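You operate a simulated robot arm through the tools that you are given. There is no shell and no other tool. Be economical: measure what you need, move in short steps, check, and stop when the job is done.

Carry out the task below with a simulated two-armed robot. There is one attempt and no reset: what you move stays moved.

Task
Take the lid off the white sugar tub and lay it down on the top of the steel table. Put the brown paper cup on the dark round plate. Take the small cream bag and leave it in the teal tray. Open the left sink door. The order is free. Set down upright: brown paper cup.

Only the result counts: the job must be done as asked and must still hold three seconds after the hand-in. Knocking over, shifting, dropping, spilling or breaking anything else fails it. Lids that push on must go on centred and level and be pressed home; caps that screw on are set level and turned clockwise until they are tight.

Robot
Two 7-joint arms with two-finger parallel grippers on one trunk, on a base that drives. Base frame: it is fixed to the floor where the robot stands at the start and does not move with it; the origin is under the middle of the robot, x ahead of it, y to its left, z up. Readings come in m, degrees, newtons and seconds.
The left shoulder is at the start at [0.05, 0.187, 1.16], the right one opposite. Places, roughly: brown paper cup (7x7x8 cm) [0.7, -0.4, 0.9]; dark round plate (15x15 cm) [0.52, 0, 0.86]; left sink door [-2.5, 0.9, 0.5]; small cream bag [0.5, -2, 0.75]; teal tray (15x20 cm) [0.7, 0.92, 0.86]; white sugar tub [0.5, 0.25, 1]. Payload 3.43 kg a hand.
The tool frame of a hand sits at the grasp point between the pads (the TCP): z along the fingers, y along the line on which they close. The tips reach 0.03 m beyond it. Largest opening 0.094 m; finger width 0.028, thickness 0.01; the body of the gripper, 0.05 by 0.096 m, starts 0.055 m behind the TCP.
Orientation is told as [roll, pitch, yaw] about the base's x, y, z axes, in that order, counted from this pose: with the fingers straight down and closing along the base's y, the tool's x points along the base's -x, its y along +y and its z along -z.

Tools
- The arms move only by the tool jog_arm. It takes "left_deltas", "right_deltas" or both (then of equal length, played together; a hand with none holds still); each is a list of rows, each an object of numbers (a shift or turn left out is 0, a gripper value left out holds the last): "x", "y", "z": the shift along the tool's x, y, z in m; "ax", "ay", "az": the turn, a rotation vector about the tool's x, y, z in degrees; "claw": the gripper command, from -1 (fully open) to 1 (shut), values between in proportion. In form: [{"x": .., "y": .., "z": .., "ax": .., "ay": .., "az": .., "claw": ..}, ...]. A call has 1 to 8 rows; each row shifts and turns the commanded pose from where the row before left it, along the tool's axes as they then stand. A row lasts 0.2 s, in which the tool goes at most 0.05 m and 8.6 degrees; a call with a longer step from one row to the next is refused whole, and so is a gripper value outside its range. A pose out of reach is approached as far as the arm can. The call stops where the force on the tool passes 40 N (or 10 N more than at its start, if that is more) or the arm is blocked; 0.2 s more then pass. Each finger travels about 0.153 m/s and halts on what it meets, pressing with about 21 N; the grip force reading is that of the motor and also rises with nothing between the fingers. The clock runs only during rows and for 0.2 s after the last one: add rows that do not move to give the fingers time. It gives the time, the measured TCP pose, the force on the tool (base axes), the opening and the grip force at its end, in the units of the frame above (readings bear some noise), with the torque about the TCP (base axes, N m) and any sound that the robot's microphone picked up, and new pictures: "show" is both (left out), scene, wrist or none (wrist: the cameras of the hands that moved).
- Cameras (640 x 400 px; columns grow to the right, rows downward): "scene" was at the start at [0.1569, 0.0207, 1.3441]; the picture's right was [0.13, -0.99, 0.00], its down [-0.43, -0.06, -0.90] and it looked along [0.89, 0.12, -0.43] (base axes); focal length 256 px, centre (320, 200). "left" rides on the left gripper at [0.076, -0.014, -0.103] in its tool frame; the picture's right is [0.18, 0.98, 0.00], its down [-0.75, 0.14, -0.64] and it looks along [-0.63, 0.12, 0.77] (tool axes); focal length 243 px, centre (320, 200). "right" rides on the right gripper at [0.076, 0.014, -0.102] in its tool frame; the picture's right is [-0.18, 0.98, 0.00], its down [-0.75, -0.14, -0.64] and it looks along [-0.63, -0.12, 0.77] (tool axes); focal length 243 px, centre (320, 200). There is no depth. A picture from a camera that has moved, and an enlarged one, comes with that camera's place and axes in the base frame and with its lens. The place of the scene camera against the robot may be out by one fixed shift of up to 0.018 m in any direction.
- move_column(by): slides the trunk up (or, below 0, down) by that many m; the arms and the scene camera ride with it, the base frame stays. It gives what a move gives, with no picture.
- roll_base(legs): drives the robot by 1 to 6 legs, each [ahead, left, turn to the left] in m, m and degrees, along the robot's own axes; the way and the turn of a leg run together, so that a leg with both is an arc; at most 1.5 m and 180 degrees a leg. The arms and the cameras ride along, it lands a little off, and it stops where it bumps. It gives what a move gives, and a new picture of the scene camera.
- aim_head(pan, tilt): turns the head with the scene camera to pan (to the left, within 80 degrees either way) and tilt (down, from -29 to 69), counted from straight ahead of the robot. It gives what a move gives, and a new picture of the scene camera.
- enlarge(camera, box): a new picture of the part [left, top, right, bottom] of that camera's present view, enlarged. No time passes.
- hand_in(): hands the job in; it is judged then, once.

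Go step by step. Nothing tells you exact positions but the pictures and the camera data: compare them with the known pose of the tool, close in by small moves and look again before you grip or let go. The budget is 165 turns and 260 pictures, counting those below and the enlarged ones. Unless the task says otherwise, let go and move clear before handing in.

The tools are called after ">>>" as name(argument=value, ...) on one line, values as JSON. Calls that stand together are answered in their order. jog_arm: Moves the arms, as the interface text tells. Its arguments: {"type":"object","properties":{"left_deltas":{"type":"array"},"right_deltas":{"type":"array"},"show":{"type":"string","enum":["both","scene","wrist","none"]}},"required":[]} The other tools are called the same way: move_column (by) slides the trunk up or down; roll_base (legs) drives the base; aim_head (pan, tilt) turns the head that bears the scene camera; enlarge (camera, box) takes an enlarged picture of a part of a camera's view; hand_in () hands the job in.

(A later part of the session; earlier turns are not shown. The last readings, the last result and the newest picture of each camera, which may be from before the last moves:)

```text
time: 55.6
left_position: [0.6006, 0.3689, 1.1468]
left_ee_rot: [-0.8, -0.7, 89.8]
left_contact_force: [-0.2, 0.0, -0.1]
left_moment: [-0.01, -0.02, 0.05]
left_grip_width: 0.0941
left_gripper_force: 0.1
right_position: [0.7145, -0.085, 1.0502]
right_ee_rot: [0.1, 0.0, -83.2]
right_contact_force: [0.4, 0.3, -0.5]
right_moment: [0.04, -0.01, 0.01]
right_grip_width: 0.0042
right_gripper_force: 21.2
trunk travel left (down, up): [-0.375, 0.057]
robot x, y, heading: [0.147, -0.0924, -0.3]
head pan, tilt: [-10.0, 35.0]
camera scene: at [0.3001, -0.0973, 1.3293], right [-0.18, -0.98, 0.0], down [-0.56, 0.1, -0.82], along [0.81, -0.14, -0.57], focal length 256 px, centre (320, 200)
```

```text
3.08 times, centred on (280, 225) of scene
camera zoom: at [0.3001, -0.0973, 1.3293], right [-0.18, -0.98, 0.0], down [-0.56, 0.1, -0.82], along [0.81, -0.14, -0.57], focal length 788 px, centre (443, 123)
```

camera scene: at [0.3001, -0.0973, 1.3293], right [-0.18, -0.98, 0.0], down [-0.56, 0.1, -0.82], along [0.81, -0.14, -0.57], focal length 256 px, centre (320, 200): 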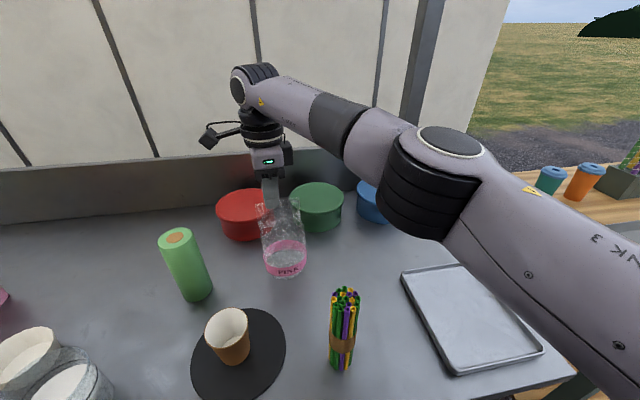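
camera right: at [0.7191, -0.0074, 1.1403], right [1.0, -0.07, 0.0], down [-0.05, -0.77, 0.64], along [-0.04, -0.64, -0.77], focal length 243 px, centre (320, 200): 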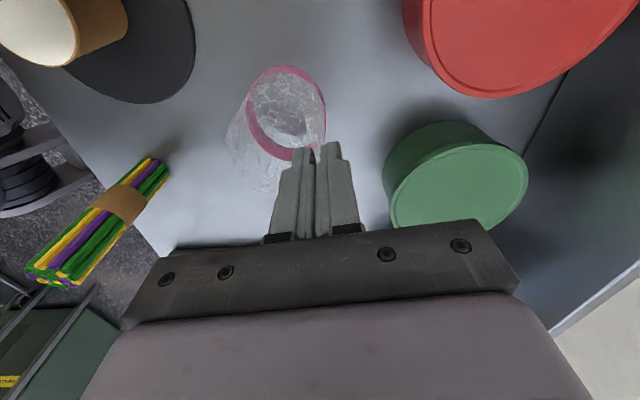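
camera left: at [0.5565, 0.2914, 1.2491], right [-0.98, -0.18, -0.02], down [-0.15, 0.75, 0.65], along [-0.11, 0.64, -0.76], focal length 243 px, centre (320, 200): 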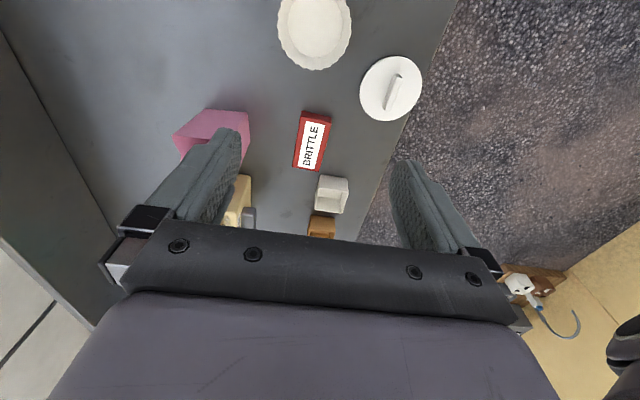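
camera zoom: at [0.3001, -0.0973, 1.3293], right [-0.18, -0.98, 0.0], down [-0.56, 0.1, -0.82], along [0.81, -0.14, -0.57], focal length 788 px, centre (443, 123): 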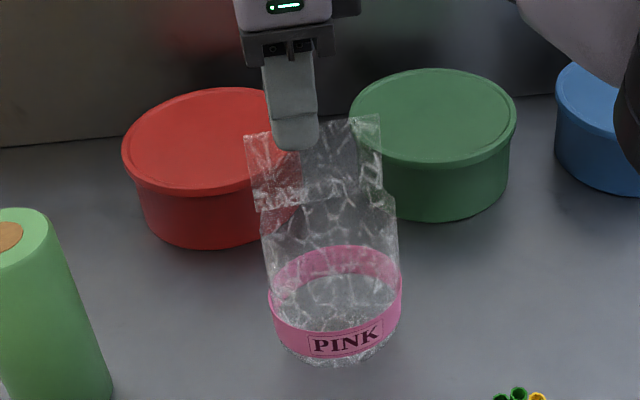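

It follows. Now carry it back 0.077 m along -y, with a small turn back, keeping it 1 cm above the table.

>>> jog_arm(right_deltas=[{"x": -0.026, "y": -0.004}, {"x": -0.026, "y": -0.004}, {"x": -0.025, "y": -0.004}, {"az": 6}, {}], show="both")

```text
time: 56.8
left_position: [0.5994, 0.3665, 1.1481]
left_ee_rot: [-0.8, -0.7, 89.8]
left_contact_force: [-1.0, 0.1, 0.4]
left_moment: [0.0, 0.0, 0.0]
left_grip_width: 0.0939
left_gripper_force: 0.1
right_position: [0.7098, -0.1639, 1.0488]
right_ee_rot: [0.0, 0.0, -89.3]
right_contact_force: [-0.2, -0.2, -1.5]
right_moment: [-0.03, -0.02, -0.04]
right_grip_width: 0.0044
right_gripper_force: 20.7
trunk travel left (down, up): [-0.375, 0.057]
robot x, y, heading: [0.15, -0.0919, -0.1]
head pan, tilt: [-10.0, 35.0]
camera scene: at [0.3001, -0.0975, 1.3293], right [-0.18, -0.98, 0.0], down [-0.56, 0.1, -0.82], along [0.81, -0.14, -0.57], focal length 256 px, centre (320, 200)
camera right: at [0.7233, -0.0874, 1.1507], right [0.99, -0.17, 0.0], down [-0.13, -0.76, 0.64], along [-0.11, -0.63, -0.77], focal length 243 px, centre (320, 200)
```

scene: 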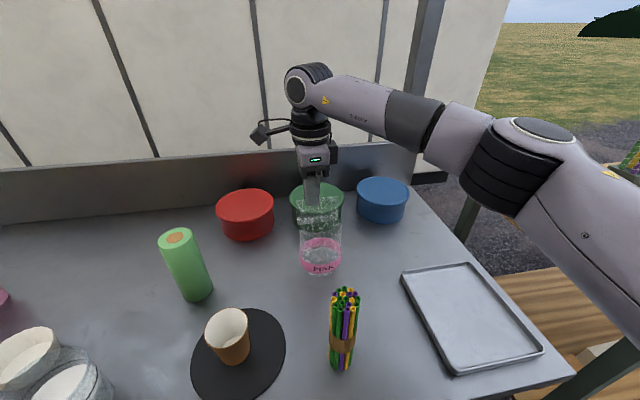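
right: 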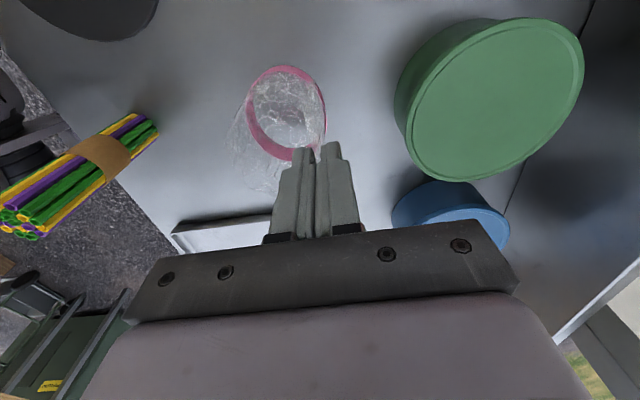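

>>> jog_arm(right_deltas=[{"z": 0.007}, {"z": 0.004}, {"z": 0.002}, {}], show="none")

>>> enlarge(camera="scene", box=[260, 160, 380, 290])

```text
time: 57.8
left_position: [0.6001, 0.3678, 1.1467]
left_ee_rot: [-0.8, -0.6, 89.8]
left_contact_force: [0.4, 0.3, 0.4]
left_moment: [0.0, 0.0, -0.01]
left_grip_width: 0.0941
left_gripper_force: 0.2
right_position: [0.7105, -0.1627, 1.0386]
right_ee_rot: [0.1, 0.1, -89.2]
right_contact_force: [-0.4, 0.0, 0.2]
right_moment: [0.02, -0.01, -0.02]
right_grip_width: 0.0044
right_gripper_force: 21.4
trunk travel left (down, up): [-0.375, 0.057]
robot x, y, heading: [0.1492, -0.0895, -0.1]
head pan, tilt: [-10.0, 35.0]
```

```text
3.08 times, centred on (320, 225) of scene
camera zoom: at [0.3, -0.0973, 1.3293], right [-0.18, -0.98, 0.0], down [-0.56, 0.1, -0.82], along [0.81, -0.14, -0.57], focal length 788 px, centre (320, 123)
```

zoom: 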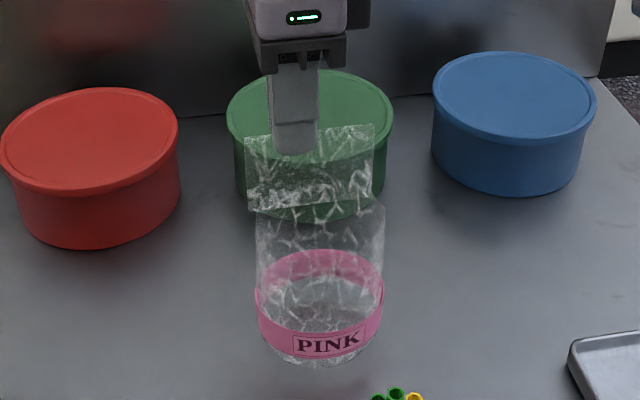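

>>> jog_arm(right_deltas=[{"z": 0.001}, {"claw": 0.6}, {"claw": 0.2}, {}, {"z": -0.03}, {"z": -0.04}, {"z": -0.04}, {"z": -0.04, "claw": -1}], show="scene")

```text
time: 59.6
left_position: [0.599, 0.3698, 1.1465]
left_ee_rot: [-0.9, -0.7, 89.8]
left_contact_force: [-0.4, 0.7, -0.2]
left_moment: [-0.04, -0.01, -0.02]
left_grip_width: 0.0941
left_gripper_force: 0.1
right_position: [0.7109, -0.1607, 1.1855]
right_ee_rot: [0.1, 0.0, -89.2]
right_contact_force: [-0.2, -0.2, 0.0]
right_moment: [0.0, 0.03, 0.02]
right_grip_width: 0.0938
right_gripper_force: 0.0
trunk travel left (down, up): [-0.375, 0.057]
robot x, y, heading: [0.149, -0.0893, -0.4]
head pan, tilt: [-10.0, 35.0]
camera scene: at [0.2993, -0.0961, 1.3294], right [-0.18, -0.98, 0.0], down [-0.56, 0.1, -0.82], along [0.81, -0.15, -0.57], focal length 256 px, centre (320, 200)
```

scene: 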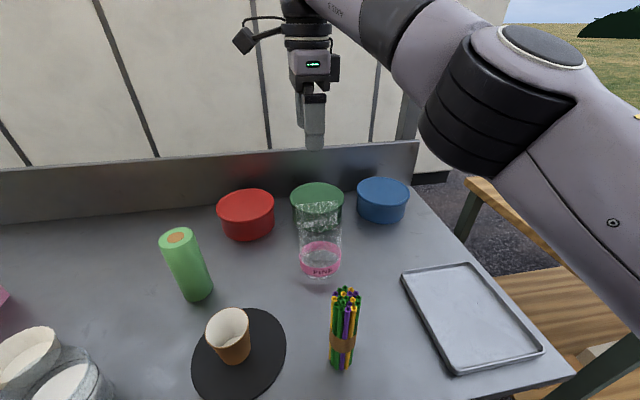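

I'll retract the hand and drive back to the start pose to compare with the very first views.

>>> jog_arm(right_deltas=[{"y": -0.045}, {"y": -0.045}, {"y": -0.045}, {"y": -0.045}, {"y": -0.045}, {"y": -0.045}, {}], show="none")

```text
time: 61.2
left_position: [0.6008, 0.3685, 1.1469]
left_ee_rot: [-0.7, -0.7, 89.8]
left_contact_force: [0.1, 0.0, 0.2]
left_moment: [0.02, 0.0, -0.01]
left_grip_width: 0.094
left_gripper_force: 0.1
right_position: [0.4411, -0.1631, 1.1883]
right_ee_rot: [0.1, 0.1, -89.1]
right_contact_force: [0.3, 0.6, 0.5]
right_moment: [0.01, 0.04, -0.04]
right_grip_width: 0.0938
right_gripper_force: 0.1
trunk travel left (down, up): [-0.375, 0.057]
robot x, y, heading: [0.1459, -0.0898, 0.0]
head pan, tilt: [-10.0, 35.0]
```

>>> roll_base(legs=[[-0.149, 0.09, 0]])

>>> enlarge(camera="scene", box=[240, 140, 440, 300])

```text
time: 62.6
left_position: [0.4521, 0.4569, 1.1466]
left_ee_rot: [-0.8, -0.8, 89.8]
left_contact_force: [0.0, 0.0, 0.4]
left_moment: [0.01, -0.04, 0.0]
left_grip_width: 0.0941
left_gripper_force: 0.1
right_position: [0.2947, -0.0755, 1.1897]
right_ee_rot: [0.0, 0.0, -89.2]
right_contact_force: [-0.5, 0.7, 0.4]
right_moment: [-0.05, -0.02, 0.01]
right_grip_width: 0.0938
right_gripper_force: 0.1
trunk travel left (down, up): [-0.375, 0.057]
robot x, y, heading: [-0.0003, -0.0008, -0.2]
head pan, tilt: [-10.0, 35.0]
camera scene: at [0.1524, -0.0095, 1.3294], right [-0.18, -0.98, 0.0], down [-0.56, 0.1, -0.82], along [0.81, -0.15, -0.57], focal length 256 px, centre (320, 200)
```

scene: 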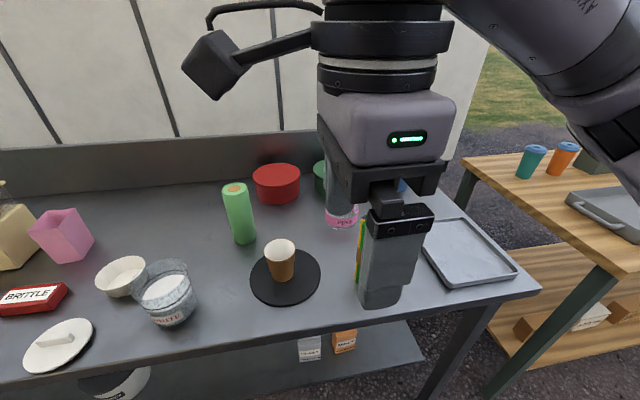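

```text
2.50 times, centred on (340, 220) of scene
camera zoom: at [0.1524, -0.0095, 1.3294], right [-0.18, -0.98, 0.0], down [-0.56, 0.1, -0.82], along [0.81, -0.15, -0.57], focal length 640 px, centre (270, 150)
```

zoom: 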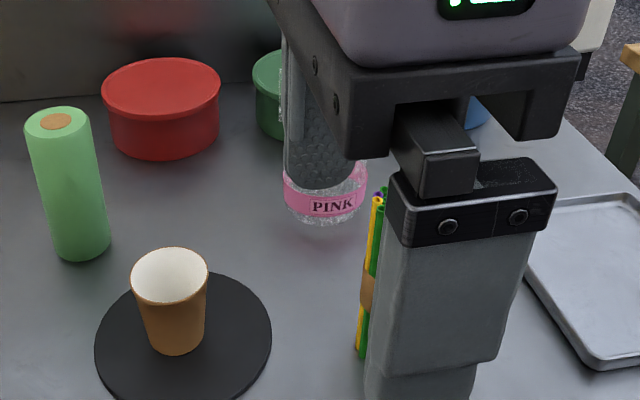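

The hand blocks the view. I'll return it to its start pose so both first pictures can be compared.

>>> jog_arm(right_deltas=[{"x": -0.025, "y": 0.043, "z": -0.01}, {"x": -0.025, "y": 0.043, "z": -0.01}, {"az": -8.5}, {"az": -8.5}, {"az": -8.5}, {"az": -8.5}, {"az": -8.5}, {"az": -8.5}], show="none")

>>> jog_arm(right_deltas=[{"az": -8.5}, {"az": -8.5}, {"az": -8.5}, {"az": -8.5}, {"az": -4.2}, {}], show="wrist")

>>> aim_head(pan=7.7, tilt=25.6)

```text
refused: row 1 steps farther than a row can; nothing moved
```

```text
time: 64.0
left_position: [0.4531, 0.4566, 1.1458]
left_ee_rot: [-0.9, -0.6, 89.8]
left_contact_force: [0.0, 0.7, 1.2]
left_moment: [0.03, 0.0, -0.01]
left_grip_width: 0.094
left_gripper_force: 0.2
right_position: [0.295, -0.0744, 1.188]
right_ee_rot: [0.0, 0.0, -50.9]
right_contact_force: [-0.1, 0.4, 0.7]
right_moment: [0.02, 0.0, -0.03]
right_grip_width: 0.0941
right_gripper_force: 0.1
trunk travel left (down, up): [-0.375, 0.057]
robot x, y, heading: [0.0015, -0.0057, 0.0]
head pan, tilt: [-10.0, 35.0]
camera right: at [0.2581, -0.007, 1.2903], right [0.88, 0.48, 0.0], down [0.36, -0.68, 0.64], along [0.31, -0.56, -0.77], focal length 243 px, centre (320, 200)
```

right: 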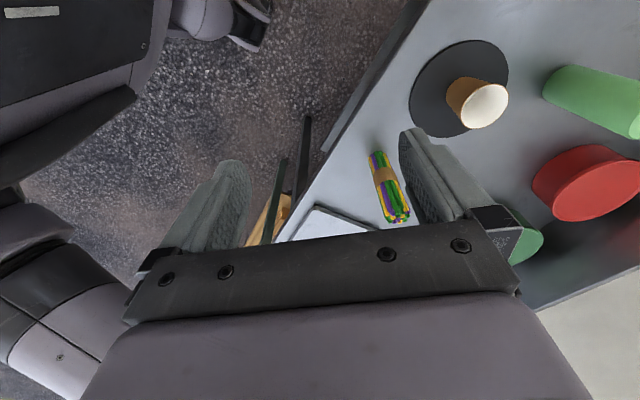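

```text
time: 64.8
left_position: [0.4546, 0.456, 1.1473]
left_ee_rot: [-0.8, -0.7, 89.8]
left_contact_force: [0.3, -1.1, 0.5]
left_moment: [0.0, -0.01, 0.01]
left_grip_width: 0.0942
left_gripper_force: 0.0
right_position: [0.2957, -0.0757, 1.189]
right_ee_rot: [0.1, 0.0, -51.0]
right_contact_force: [-1.2, 0.2, -0.2]
right_moment: [0.0, 0.01, -0.02]
right_grip_width: 0.0941
right_gripper_force: 0.1
trunk travel left (down, up): [-0.375, 0.057]
robot x, y, heading: [-0.0001, -0.0041, -0.1]
head pan, tilt: [7.7, 25.6]
camera scene: at [0.1576, 0.0176, 1.3441], right [0.13, -0.99, 0.0], down [-0.43, -0.06, -0.9], along [0.89, 0.12, -0.43], focal length 256 px, centre (320, 200)
```

scene: 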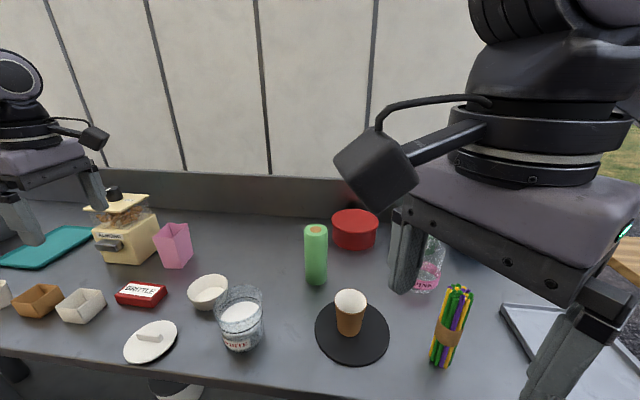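

>>> jog_arm(right_deltas=[{"az": -8.5}, {"az": -8.5}, {"az": -8.5}, {"az": -8.5}, {"az": -8.5}, {"az": -8.5}, {"x": -0.04, "y": -0.025}, {"x": -0.04, "y": -0.025}], show="none")

```text
time: 66.6
left_position: [0.4537, 0.4562, 1.1468]
left_ee_rot: [-0.8, -0.6, 89.8]
left_contact_force: [0.6, -0.3, 0.9]
left_moment: [0.0, 0.03, -0.02]
left_grip_width: 0.094
left_gripper_force: 0.1
right_position: [0.3747, -0.1259, 1.1891]
right_ee_rot: [0.1, -0.2, 0.0]
right_contact_force: [0.2, -0.5, 0.4]
right_moment: [0.0, 0.01, 0.03]
right_grip_width: 0.0941
right_gripper_force: 0.0
trunk travel left (down, up): [-0.375, 0.057]
robot x, y, heading: [0.0007, 0.0004, -0.0]
head pan, tilt: [7.7, 25.6]
```

>>> jog_arm(right_deltas=[{"x": -0.0085, "z": -0.021}, {}], show="both")

```text
time: 67.2
left_position: [0.4535, 0.4556, 1.1468]
left_ee_rot: [-0.8, -0.6, 89.8]
left_contact_force: [0.2, -0.3, 0.0]
left_moment: [-0.03, 0.0, -0.03]
left_grip_width: 0.0941
left_gripper_force: 0.0
right_position: [0.3853, -0.1261, 1.2112]
right_ee_rot: [0.0, 0.0, 0.0]
right_contact_force: [-0.2, 0.3, 0.2]
right_moment: [0.03, -0.01, -0.02]
right_grip_width: 0.0939
right_gripper_force: 0.1
trunk travel left (down, up): [-0.375, 0.057]
robot x, y, heading: [0.0019, -0.0053, 0.1]
head pan, tilt: [7.7, 25.6]
camera scene: at [0.1576, 0.0176, 1.3441], right [0.13, -0.99, 0.0], down [-0.43, -0.06, -0.9], along [0.89, 0.12, -0.43], focal length 256 px, centre (320, 200)
camera right: at [0.3078, -0.1121, 1.3119], right [0.18, 0.98, 0.0], down [0.75, -0.14, 0.64], along [0.63, -0.12, -0.77], focal length 243 px, centre (320, 200)
```

scene: 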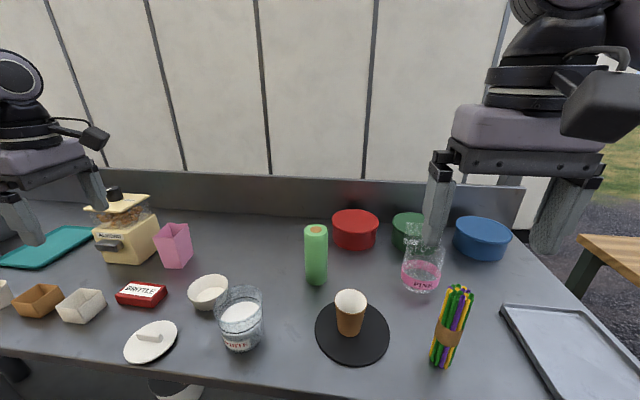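
right: 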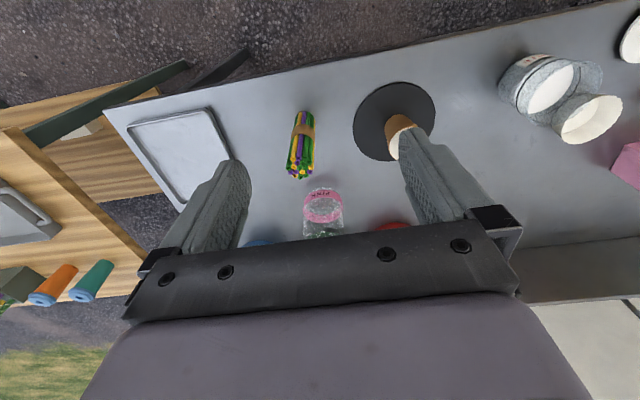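

Both views now match the first pictures within a pixel or two, so the PINK bag is back where it was. Next is the cream bag by the wooden table to the right; I'll look that way first.

>>> aim_head(pan=-65, tilt=25)

```text
time: 68.7
left_position: [0.4544, 0.4572, 1.147]
left_ee_rot: [-0.9, -0.8, 89.7]
left_contact_force: [-0.3, 0.2, 0.6]
left_moment: [0.0, 0.01, 0.03]
left_grip_width: 0.094
left_gripper_force: 0.1
right_position: [0.3848, -0.1269, 1.2112]
right_ee_rot: [0.1, -0.1, 0.0]
right_contact_force: [0.9, -0.6, 0.2]
right_moment: [0.04, -0.02, -0.03]
right_grip_width: 0.0938
right_gripper_force: 0.0
trunk travel left (down, up): [-0.375, 0.057]
robot x, y, heading: [0.0009, -0.002, -0.1]
head pan, tilt: [-65.0, 25.0]
camera scene: at [0.1051, -0.0779, 1.3451], right [-0.91, -0.42, 0.0], down [-0.18, 0.38, -0.91], along [0.38, -0.82, -0.42], focal length 256 px, centre (320, 200)
```

scene: 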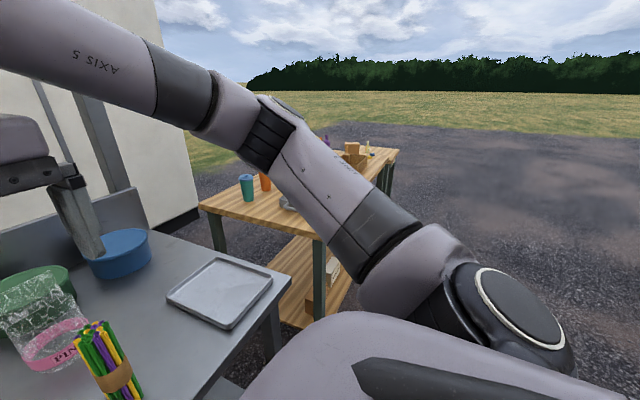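

The wooden table's front edge lies at x≈0.45, y -0.9 to -2.5, and the lane ahead of it is free. I'll drive right about 1.85 m.

>>> roll_base(legs=[[-0.05, 0, 0], [0, -1.0, 0], [0, -0.85, 0]])

>>> aim_head(pan=-10, tilt=40)

```text
time: 78.5
left_position: [0.3563, -1.4002, 1.1476]
left_ee_rot: [-0.9, -0.7, 88.7]
left_contact_force: [0.8, -0.4, -0.9]
left_moment: [-0.01, -0.01, 0.0]
left_grip_width: 0.0939
left_gripper_force: 0.0
right_position: [0.2753, -1.981, 1.2102]
right_ee_rot: [0.1, 0.0, -1.1]
right_contact_force: [0.7, 0.4, 0.1]
right_moment: [0.02, -0.03, -0.01]
right_grip_width: 0.0944
right_gripper_force: 0.0
trunk travel left (down, up): [-0.375, 0.057]
robot x, y, heading: [-0.1047, -1.8504, -1.3]
head pan, tilt: [-65.0, 25.0]
camera scene: at [-0.0021, -1.9272, 1.3451], right [-0.92, -0.4, 0.0], down [-0.17, 0.39, -0.91], along [0.36, -0.83, -0.42], focal length 256 px, centre (320, 200)
```

scene: 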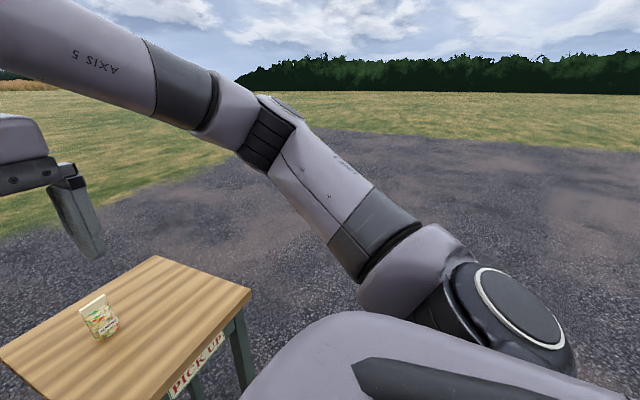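

```text
time: 79.8
left_position: [0.3568, -1.4, 1.1476]
left_ee_rot: [-0.7, -0.6, 88.7]
left_contact_force: [-0.1, -0.8, -0.4]
left_moment: [-0.01, -0.02, 0.0]
left_grip_width: 0.0938
left_gripper_force: 0.1
right_position: [0.2762, -1.9808, 1.2093]
right_ee_rot: [0.1, -0.1, -1.1]
right_contact_force: [-0.2, 0.1, 0.4]
right_moment: [0.03, -0.03, -0.02]
right_grip_width: 0.094
right_gripper_force: 0.2
trunk travel left (down, up): [-0.375, 0.057]
robot x, y, heading: [-0.1036, -1.8498, -1.0]
head pan, tilt: [-10.0, 40.0]
camera scene: at [0.0442, -1.8594, 1.3218], right [-0.2, -0.98, 0.0], down [-0.63, 0.13, -0.77], along [0.75, -0.15, -0.64], focal length 256 px, centre (320, 200)
```

scene: 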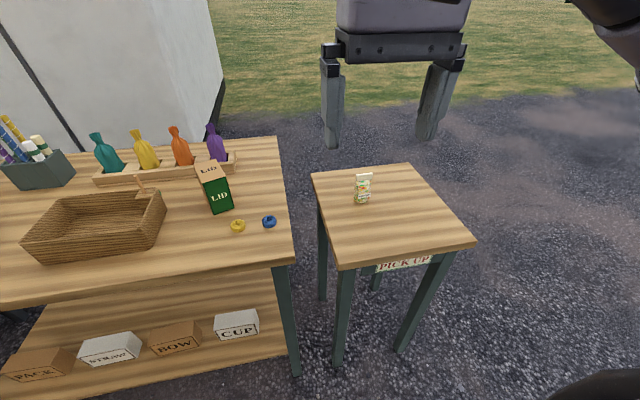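

The cream bag stands upright on the small PICK UP table. Let me enlarge it.

>>> enlarge(camera="scene", box=[320, 150, 420, 220])

```text
5.71 times, centred on (370, 185) of scene
camera zoom: at [0.0442, -1.8594, 1.3218], right [-0.2, -0.98, 0.0], down [-0.63, 0.13, -0.77], along [0.75, -0.15, -0.64], focal length 1463 px, centre (34, 286)
```

zoom: 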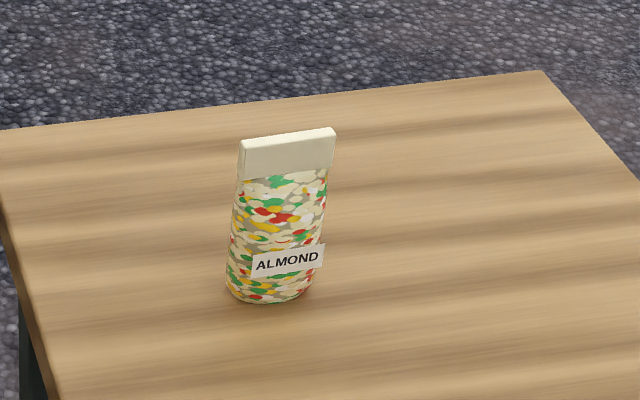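

>>> roll_base(legs=[[0, -0.17, 1.2], [0.2, 0, 0]])

```text
time: 82.6
left_position: [0.5402, -1.5582, 1.148]
left_ee_rot: [-0.8, -0.7, 90.0]
left_contact_force: [-0.2, -0.6, 0.1]
left_moment: [-0.01, 0.0, 0.01]
left_grip_width: 0.0938
left_gripper_force: 0.1
right_position: [0.471, -2.14, 1.2089]
right_ee_rot: [0.0, 0.0, 0.4]
right_contact_force: [0.0, 0.2, -0.2]
right_moment: [-0.03, 0.0, 0.01]
right_grip_width: 0.094
right_gripper_force: 0.1
trunk travel left (down, up): [-0.375, 0.057]
robot x, y, heading: [0.088, -2.0189, 0.0]
head pan, tilt: [-10.0, 40.0]
stopped in leg 2: the robot was blocked; the commanded pose is now the measured one
camera scene: at [0.2372, -2.0246, 1.3218], right [-0.17, -0.98, 0.0], down [-0.63, 0.11, -0.77], along [0.75, -0.13, -0.64], focal length 256 px, centre (320, 200)
```

scene: 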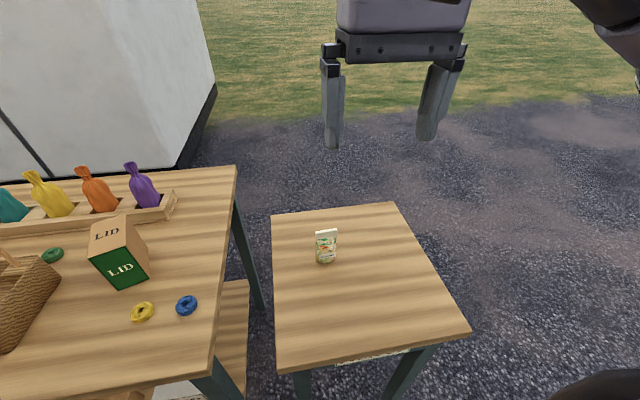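

The base touched something at the end of the drive; everything is still standing. I'll back off 3 cm and view the bag from the right wrist.

>>> roll_base(legs=[[-0.03, 0, 0]])

>>> jog_arm(right_deltas=[{"x": -0.02}, {}], show="wrist")

```text
time: 83.4
left_position: [0.5096, -1.5588, 1.147]
left_ee_rot: [-0.9, -0.7, 90.0]
left_contact_force: [0.1, 0.2, 0.7]
left_moment: [-0.02, -0.04, 0.01]
left_grip_width: 0.094
left_gripper_force: 0.0
right_position: [0.4423, -2.1411, 1.2101]
right_ee_rot: [0.1, -0.1, 0.2]
right_contact_force: [-0.7, 0.0, 0.4]
right_moment: [-0.01, -0.03, -0.01]
right_grip_width: 0.0939
right_gripper_force: 0.1
trunk travel left (down, up): [-0.375, 0.057]
robot x, y, heading: [0.056, -2.0156, -0.0]
head pan, tilt: [-10.0, 40.0]
camera scene: at [0.2076, -2.0247, 1.3219], right [-0.17, -0.98, 0.0], down [-0.63, 0.11, -0.77], along [0.76, -0.13, -0.64], focal length 256 px, centre (320, 200)
```

scene: 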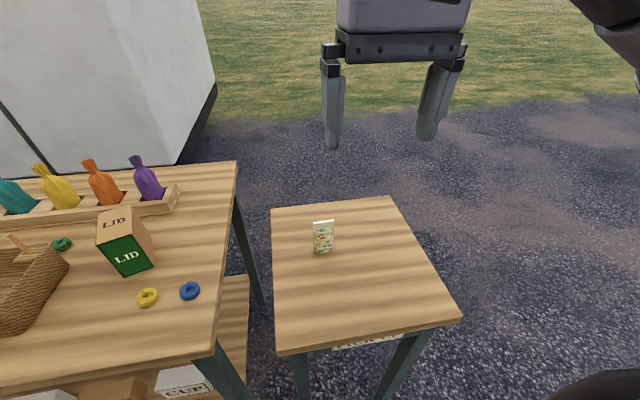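

```text
time: 84.0
left_position: [0.5103, -1.5589, 1.147]
left_ee_rot: [-0.9, -0.7, 90.1]
left_contact_force: [-0.1, -0.1, -0.7]
left_moment: [0.05, -0.03, 0.01]
left_grip_width: 0.094
left_gripper_force: 0.1
right_position: [0.4623, -2.1403, 1.2093]
right_ee_rot: [0.1, 0.0, 0.2]
right_contact_force: [-0.2, -0.3, 0.7]
right_moment: [-0.01, -0.01, -0.02]
right_grip_width: 0.0938
right_gripper_force: 0.1
trunk travel left (down, up): [-0.375, 0.057]
robot x, y, heading: [0.0581, -2.0181, 0.0]
head pan, tilt: [-10.0, 40.0]
camera right: at [0.3865, -2.1261, 1.3093], right [0.18, 0.98, 0.0], down [0.75, -0.14, 0.64], along [0.63, -0.12, -0.77], focal length 243 px, centre (320, 200)
```

right: 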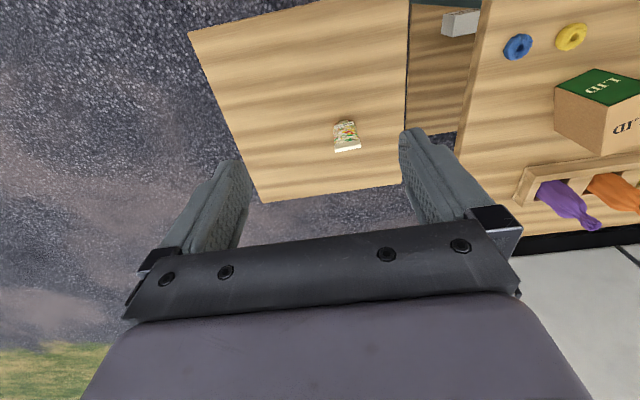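

>>> jog_arm(right_deltas=[{"x": -0.0275, "y": 0.006, "z": 0.032}, {"x": -0.0275, "y": 0.006, "z": 0.032}, {"x": -0.0275, "y": 0.006, "z": 0.032}, {"x": -0.0275, "y": 0.006, "z": 0.032}, {}], show="both")

```text
time: 85.2
left_position: [0.5113, -1.5592, 1.1463]
left_ee_rot: [-0.8, -0.7, 90.1]
left_contact_force: [-0.4, -0.1, -0.2]
left_moment: [0.03, 0.01, 0.01]
left_grip_width: 0.0942
left_gripper_force: 0.1
right_position: [0.5731, -2.117, 1.0804]
right_ee_rot: [0.1, -0.2, 0.3]
right_contact_force: [0.2, -0.8, 0.3]
right_moment: [-0.02, 0.0, -0.01]
right_grip_width: 0.0939
right_gripper_force: 0.0
trunk travel left (down, up): [-0.375, 0.057]
robot x, y, heading: [0.0614, -2.0178, -0.0]
head pan, tilt: [-10.0, 40.0]
camera scene: at [0.2086, -2.0247, 1.3218], right [-0.17, -0.98, 0.0], down [-0.63, 0.11, -0.77], along [0.75, -0.13, -0.64], focal length 256 px, centre (320, 200)
camera right: at [0.4968, -2.1031, 1.1828], right [0.18, 0.98, 0.0], down [0.75, -0.14, 0.64], along [0.63, -0.12, -0.77], focal length 243 px, centre (320, 200)
```

scene: 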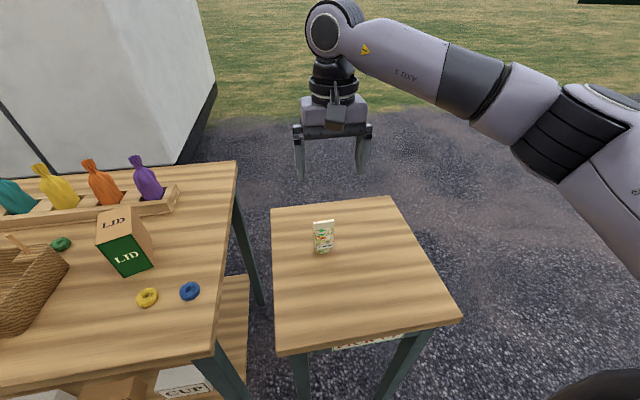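
right: 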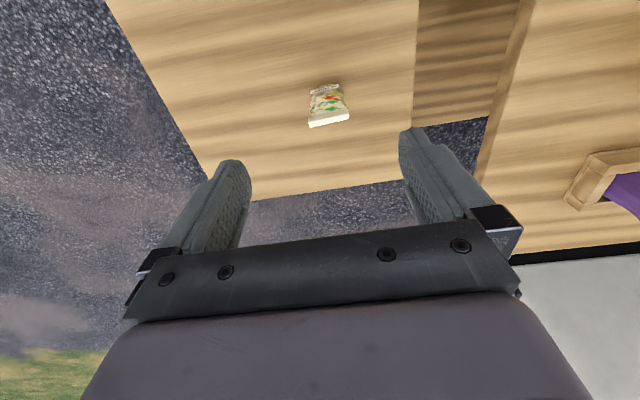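

Bag at about [0.60, -2.113], 4.5 cm wide along y, top near 0.93. Yaw 0 suits; moving above it.

>>> jog_arm(right_deltas=[{"x": -0.026, "y": 0.004}, {"z": 0.045}, {"z": 0.045}, {}], show="wrist")

>>> enlarge(camera="scene", box=[270, 160, 390, 270])

```text
time: 86.2
left_position: [0.5094, -1.5586, 1.147]
left_ee_rot: [-0.8, -0.7, 90.0]
left_contact_force: [0.1, -0.6, -0.6]
left_moment: [0.0, 0.01, 0.02]
left_grip_width: 0.0938
left_gripper_force: 0.1
right_position: [0.6001, -2.1142, 0.995]
right_ee_rot: [0.1, -0.1, 0.2]
right_contact_force: [0.0, 0.3, 0.5]
right_moment: [0.01, -0.01, 0.03]
right_grip_width: 0.0939
right_gripper_force: 0.1
trunk travel left (down, up): [-0.375, 0.057]
robot x, y, heading: [0.0572, -2.0184, 0.0]
head pan, tilt: [-10.0, 40.0]
camera right: at [0.5235, -2.1006, 1.0965], right [0.18, 0.98, 0.0], down [0.75, -0.14, 0.64], along [0.63, -0.11, -0.77], focal length 243 px, centre (320, 200)
```

right: 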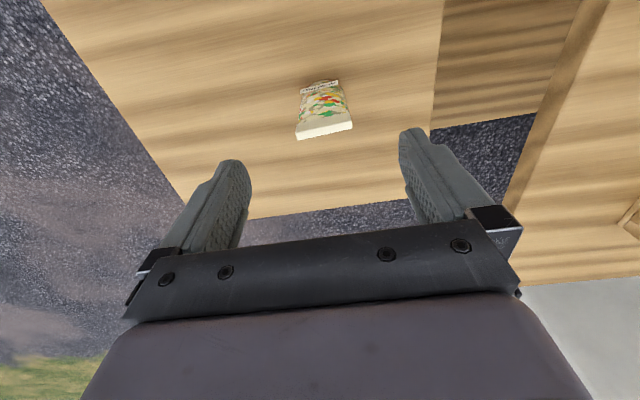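

```text
3.64 times, centred on (330, 215) of scene
camera zoom: at [0.2086, -2.0246, 1.3218], right [-0.17, -0.98, 0.0], down [-0.63, 0.11, -0.77], along [0.75, -0.13, -0.64], focal length 931 px, centre (284, 146)
```

zoom: 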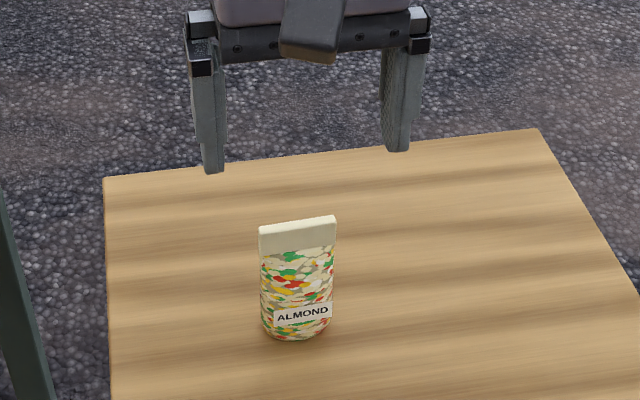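

Lowering around the bag, watching force.

>>> jog_arm(right_deltas=[{"y": 0.004, "z": 0.04}, {"z": 0.035}, {}], show="wrist")

>>> enlarge(camera="scene", box=[270, 160, 390, 270])

```text
time: 87.0
left_position: [0.5096, -1.5589, 1.1461]
left_ee_rot: [-0.7, -0.7, 90.0]
left_contact_force: [-0.2, 0.4, -0.7]
left_moment: [0.01, 0.02, 0.01]
left_grip_width: 0.0941
left_gripper_force: 0.1
right_position: [0.5979, -2.1081, 0.9172]
right_ee_rot: [0.0, -0.1, 0.3]
right_contact_force: [0.1, 0.5, -0.4]
right_moment: [-0.02, 0.01, -0.02]
right_grip_width: 0.0939
right_gripper_force: 0.1
trunk travel left (down, up): [-0.375, 0.057]
robot x, y, heading: [0.0566, -2.0161, 0.1]
head pan, tilt: [-10.0, 40.0]
camera right: at [0.5208, -2.0943, 1.0196], right [0.18, 0.98, 0.0], down [0.75, -0.14, 0.64], along [0.63, -0.12, -0.77], focal length 243 px, centre (320, 200)
```

right: 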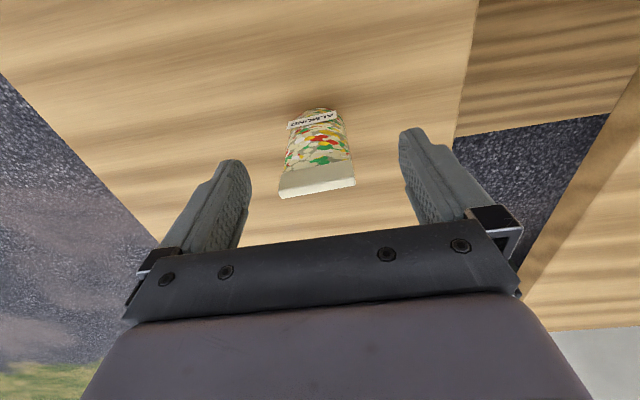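

```text
3.64 times, centred on (330, 215) of scene
camera zoom: at [0.2087, -2.0246, 1.3218], right [-0.17, -0.98, 0.0], down [-0.63, 0.11, -0.77], along [0.75, -0.13, -0.64], focal length 931 px, centre (284, 146)
```

zoom: 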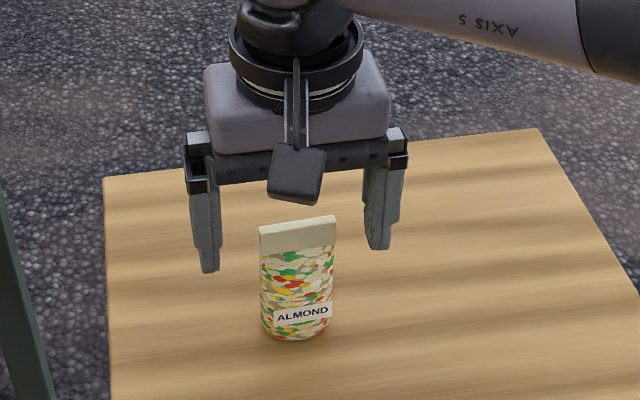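

>>> jog_arm(right_deltas=[{"z": 0.02}, {"z": 0.017}, {"claw": -0.3}, {"claw": 0.1}, {"claw": 0.4}, {}, {}], show="wrist")

>>> enlarge(camera="scene", box=[270, 160, 390, 270])

```text
time: 88.6
left_position: [0.51, -1.5581, 1.1469]
left_ee_rot: [-0.8, -0.7, 90.1]
left_contact_force: [0.0, -0.8, -0.3]
left_moment: [-0.02, -0.02, 0.02]
left_grip_width: 0.0941
left_gripper_force: 0.1
right_position: [0.5985, -2.1078, 0.8802]
right_ee_rot: [0.1, 0.0, 0.2]
right_contact_force: [0.4, 0.2, 0.7]
right_moment: [-0.05, -0.02, -0.02]
right_grip_width: 0.0542
right_gripper_force: 20.5
trunk travel left (down, up): [-0.375, 0.057]
robot x, y, heading: [0.0573, -2.0236, 0.1]
head pan, tilt: [-10.0, 40.0]
camera right: at [0.5214, -2.0933, 0.9822], right [0.18, 0.98, 0.0], down [0.75, -0.14, 0.64], along [0.63, -0.11, -0.77], focal length 243 px, centre (320, 200)
```

right: 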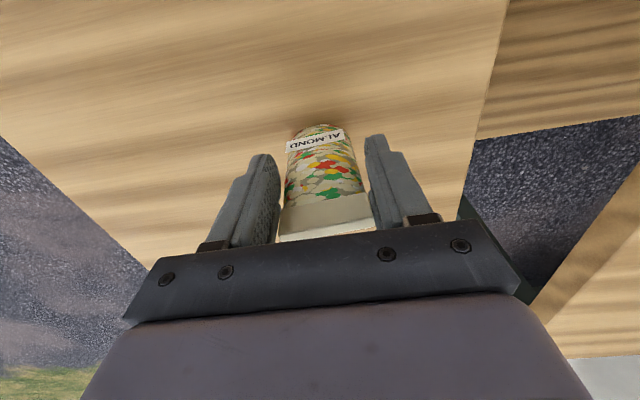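

```text
3.64 times, centred on (330, 215) of scene
camera zoom: at [0.2088, -2.0246, 1.3218], right [-0.17, -0.98, 0.0], down [-0.63, 0.11, -0.77], along [0.75, -0.13, -0.64], focal length 931 px, centre (284, 146)
```

zoom: 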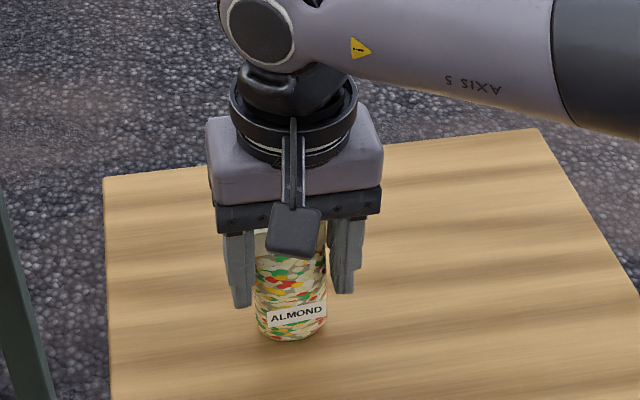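

Gripped (54 mm). Lifting.

>>> jog_arm(right_deltas=[{"z": -0.02}, {"z": -0.045}, {"z": -0.045}, {"z": -0.045}, {"z": -0.045}, {"z": -0.045}, {}], show="both")

```text
time: 90.2
left_position: [0.5099, -1.5576, 1.1473]
left_ee_rot: [-0.8, -0.7, 90.0]
left_contact_force: [-0.3, -0.2, 0.0]
left_moment: [-0.02, -0.03, 0.01]
left_grip_width: 0.0943
left_gripper_force: 0.1
right_position: [0.604, -2.1093, 1.1244]
right_ee_rot: [0.1, 0.0, 0.3]
right_contact_force: [-0.1, -0.1, -0.9]
right_moment: [0.01, 0.04, 0.01]
right_grip_width: 0.0539
right_gripper_force: 21.0
trunk travel left (down, up): [-0.375, 0.057]
robot x, y, heading: [0.0587, -2.0191, 0.0]
head pan, tilt: [-10.0, 40.0]
camera scene: at [0.209, -2.0248, 1.3217], right [-0.17, -0.98, 0.0], down [-0.63, 0.11, -0.77], along [0.75, -0.13, -0.64], focal length 256 px, centre (320, 200)
camera right: at [0.5275, -2.0946, 1.2269], right [0.18, 0.98, 0.0], down [0.75, -0.14, 0.64], along [0.63, -0.11, -0.77], focal length 243 px, centre (320, 200)
```

scene: 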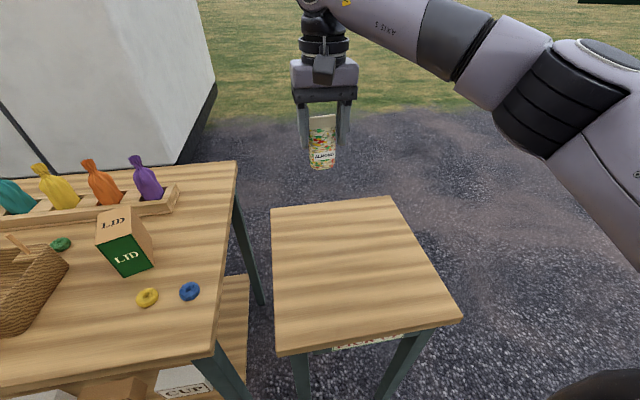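
right: 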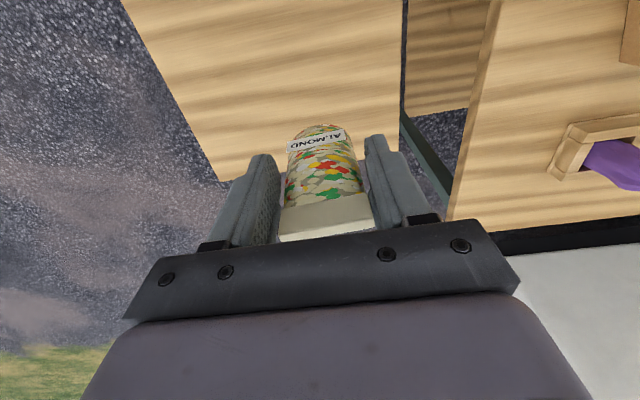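

The bag is held. I'll tuck the hand in and raise it before driving.

>>> jog_arm(right_deltas=[{"z": -0.04}, {"z": -0.02, "x": 0.04}, {"x": 0.045}, {"x": 0.045}, {"x": 0.045}, {"x": 0.045}, {"x": 0.03}, {}], show="none")

```text
time: 92.0
left_position: [0.5099, -1.5578, 1.1469]
left_ee_rot: [-0.8, -0.6, 90.0]
left_contact_force: [0.5, 0.3, 0.6]
left_moment: [-0.04, 0.0, 0.01]
left_grip_width: 0.0941
left_gripper_force: 0.1
right_position: [0.3485, -2.1117, 1.1851]
right_ee_rot: [0.2, 0.0, 0.2]
right_contact_force: [-0.5, -0.2, -0.4]
right_moment: [0.02, 0.02, 0.0]
right_grip_width: 0.0535
right_gripper_force: 21.0
trunk travel left (down, up): [-0.375, 0.057]
robot x, y, heading: [0.0589, -2.0162, 0.1]
head pan, tilt: [-10.0, 40.0]
```

>>> roll_base(legs=[[-0.2, 0, 0], [0, 1.5, 0], [0, 0.9, 0]])

>>> aim_head(pan=40, tilt=30)

```text
time: 105.1
left_position: [0.3397, 0.8546, 1.147]
left_ee_rot: [-0.9, -0.7, 88.5]
left_contact_force: [-0.4, 0.0, -0.5]
left_moment: [0.01, 0.03, -0.02]
left_grip_width: 0.0936
left_gripper_force: 0.0
right_position: [0.163, 0.3075, 1.1843]
right_ee_rot: [0.2, -0.2, -1.3]
right_contact_force: [0.5, -0.6, -1.2]
right_moment: [-0.04, -0.03, 0.01]
right_grip_width: 0.0533
right_gripper_force: 20.7
trunk travel left (down, up): [-0.375, 0.057]
robot x, y, heading: [-0.1215, 0.4046, -1.4]
head pan, tilt: [-10.0, 40.0]
camera scene: at [0.026, 0.3971, 1.3218], right [-0.2, -0.98, 0.0], down [-0.63, 0.13, -0.77], along [0.75, -0.15, -0.64], focal length 256 px, centre (320, 200)
```

scene: 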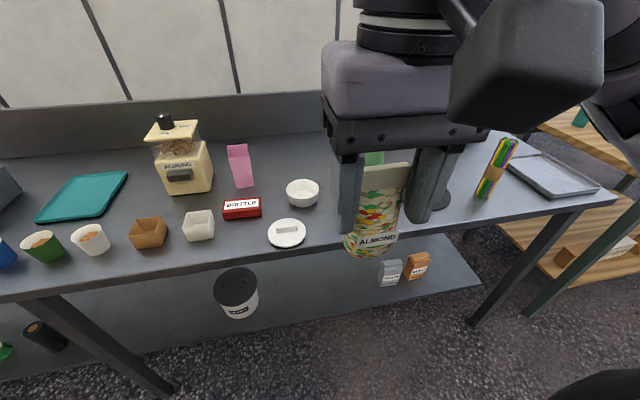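

```text
time: 106.2
left_position: [0.3385, 0.8551, 1.1463]
left_ee_rot: [-0.9, -0.6, 88.5]
left_contact_force: [-0.3, 0.1, -1.5]
left_moment: [-0.04, 0.02, -0.01]
left_grip_width: 0.0939
left_gripper_force: 0.0
right_position: [0.1633, 0.3067, 1.1849]
right_ee_rot: [0.2, -0.1, -1.3]
right_contact_force: [-0.3, 0.6, -0.7]
right_moment: [0.0, 0.03, -0.02]
right_grip_width: 0.0529
right_gripper_force: 21.2
trunk travel left (down, up): [-0.375, 0.057]
robot x, y, heading: [-0.1242, 0.4033, -1.4]
head pan, tilt: [40.0, 30.0]
camera scene: at [0.0135, 0.47, 1.3371], right [0.62, -0.78, 0.0], down [-0.39, -0.31, -0.87], along [0.68, 0.54, -0.5], focal length 256 px, centre (320, 200)
```

scene: 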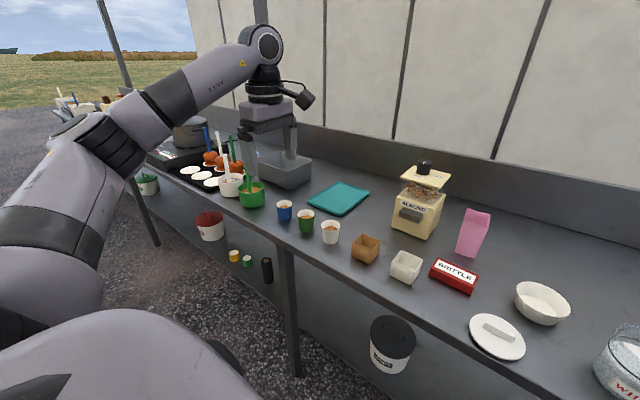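

The teal tray is at about [0.71, 0.92]. I'll tuck the left hand in first so it stays clear of the apples and pot further left.

>>> jog_arm(left_deltas=[{"z": -0.04}, {"x": 0.03, "y": 0.035}, {"x": 0.03, "y": 0.035}, {"x": 0.03, "y": 0.035}, {"x": 0.03, "y": 0.035}, {"x": 0.03, "y": 0.035}, {}], show="none")

```text
time: 107.8
left_position: [0.1628, 0.7069, 1.1821]
left_ee_rot: [-0.7, -0.7, 88.6]
left_contact_force: [0.1, -0.5, -0.5]
left_moment: [0.0, 0.0, 0.02]
left_grip_width: 0.0939
left_gripper_force: 0.1
right_position: [0.163, 0.3072, 1.1844]
right_ee_rot: [0.1, 0.0, -1.4]
right_contact_force: [0.1, -0.2, -0.5]
right_moment: [0.01, 0.03, 0.01]
right_grip_width: 0.0532
right_gripper_force: 20.7
trunk travel left (down, up): [-0.375, 0.057]
robot x, y, heading: [-0.1217, 0.4096, -1.5]
head pan, tilt: [40.0, 30.0]
```

>>> roll_base(legs=[[0, 0.67, 1.4], [0.2, 0, 0]])

>>> aim_head(pan=-10, tilt=35)

```text
time: 112.7
left_position: [0.3725, 1.3638, 1.1832]
left_ee_rot: [-0.8, -0.7, 89.4]
left_contact_force: [-0.1, 0.1, 0.2]
left_moment: [-0.02, 0.0, -0.02]
left_grip_width: 0.0938
left_gripper_force: 0.0
right_position: [0.3795, 0.9639, 1.1849]
right_ee_rot: [0.1, 0.0, -0.5]
right_contact_force: [0.2, 0.9, -0.5]
right_moment: [-0.02, 0.02, -0.04]
right_grip_width: 0.0534
right_gripper_force: 21.0
trunk travel left (down, up): [-0.375, 0.057]
robot x, y, heading: [0.0891, 1.0598, -0.4]
head pan, tilt: [40.0, 30.0]
camera scene: at [0.227, 1.1251, 1.337], right [0.63, -0.77, 0.0], down [-0.39, -0.32, -0.87], along [0.67, 0.55, -0.5], focal length 256 px, centre (320, 200)
```

scene: 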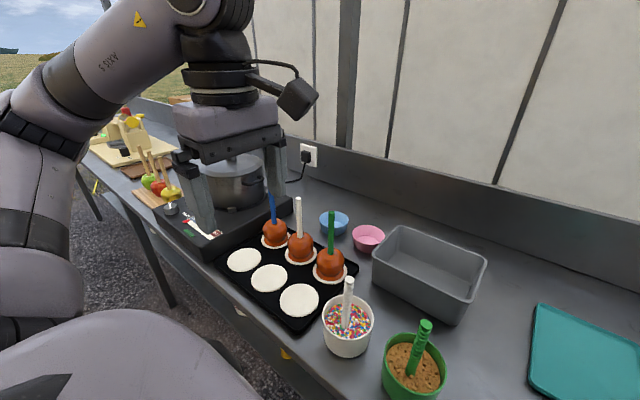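

```text
time: 113.9
left_position: [0.3713, 1.363, 1.1824]
left_ee_rot: [-0.8, -0.8, 89.4]
left_contact_force: [-0.4, 0.9, 0.0]
left_moment: [-0.01, -0.02, 0.0]
left_grip_width: 0.0937
left_gripper_force: 0.0
right_position: [0.3801, 0.9623, 1.1838]
right_ee_rot: [0.2, 0.0, -0.6]
right_contact_force: [-0.6, 0.1, -0.9]
right_moment: [0.02, -0.05, -0.03]
right_grip_width: 0.0533
right_gripper_force: 21.1
trunk travel left (down, up): [-0.375, 0.057]
robot x, y, heading: [0.0914, 1.06, -0.9]
head pan, tilt: [-10.0, 35.0]
camera scene: at [0.2429, 1.0516, 1.3293], right [-0.18, -0.98, 0.0], down [-0.56, 0.11, -0.82], along [0.81, -0.15, -0.57], focal length 256 px, centre (320, 200)
```

scene: 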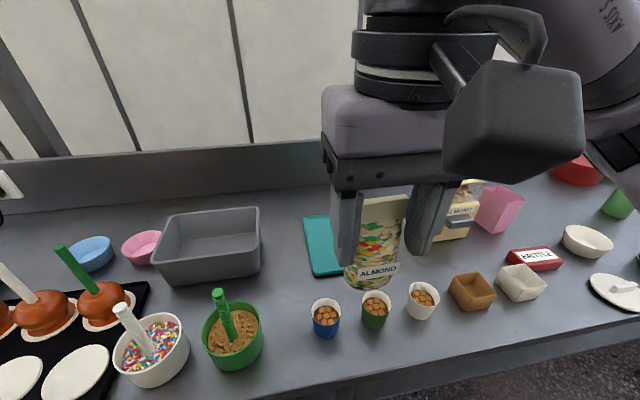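

>>> jog_arm(right_deltas=[{"x": -0.045}, {"x": -0.045, "y": -0.01}, {"x": -0.045, "y": -0.01}, {"x": -0.045, "y": -0.01}, {"x": -0.045, "y": -0.01}, {"x": -0.04}, {}], show="both")

```text
time: 115.5
left_position: [0.3731, 1.3631, 1.1837]
left_ee_rot: [-0.8, -0.7, 89.4]
left_contact_force: [0.1, 0.3, -0.3]
left_moment: [0.01, 0.0, 0.03]
left_grip_width: 0.0942
left_gripper_force: 0.1
right_position: [0.6441, 0.9188, 1.185]
right_ee_rot: [0.0, -0.2, -0.4]
right_contact_force: [0.7, -0.3, -0.8]
right_moment: [0.0, -0.02, -0.01]
right_grip_width: 0.0531
right_gripper_force: 21.1
trunk travel left (down, up): [-0.375, 0.057]
robot x, y, heading: [0.0907, 1.0615, -0.5]
head pan, tilt: [-10.0, 35.0]
camera scene: at [0.2427, 1.0511, 1.3293], right [-0.18, -0.98, 0.0], down [-0.56, 0.11, -0.82], along [0.81, -0.15, -0.57], focal length 256 px, centre (320, 200)
camera right: at [0.5686, 0.9339, 1.2872], right [0.19, 0.98, 0.0], down [0.75, -0.15, 0.64], along [0.63, -0.12, -0.77], focal length 243 px, centre (320, 200)
```

scene: 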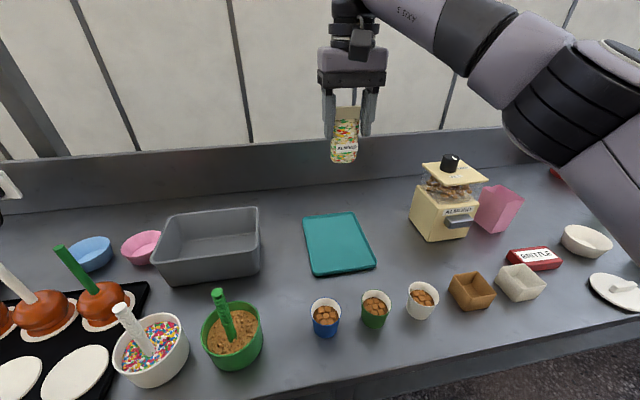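
right: 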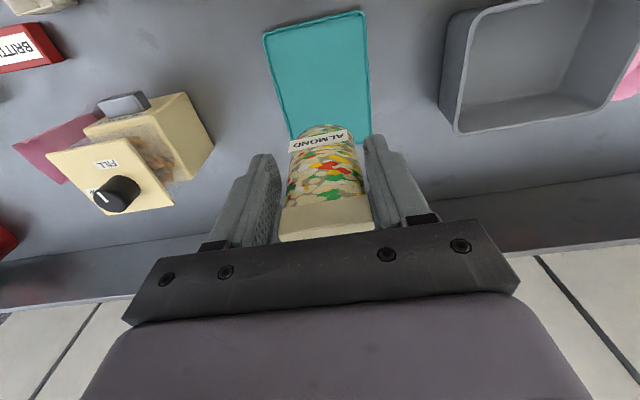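

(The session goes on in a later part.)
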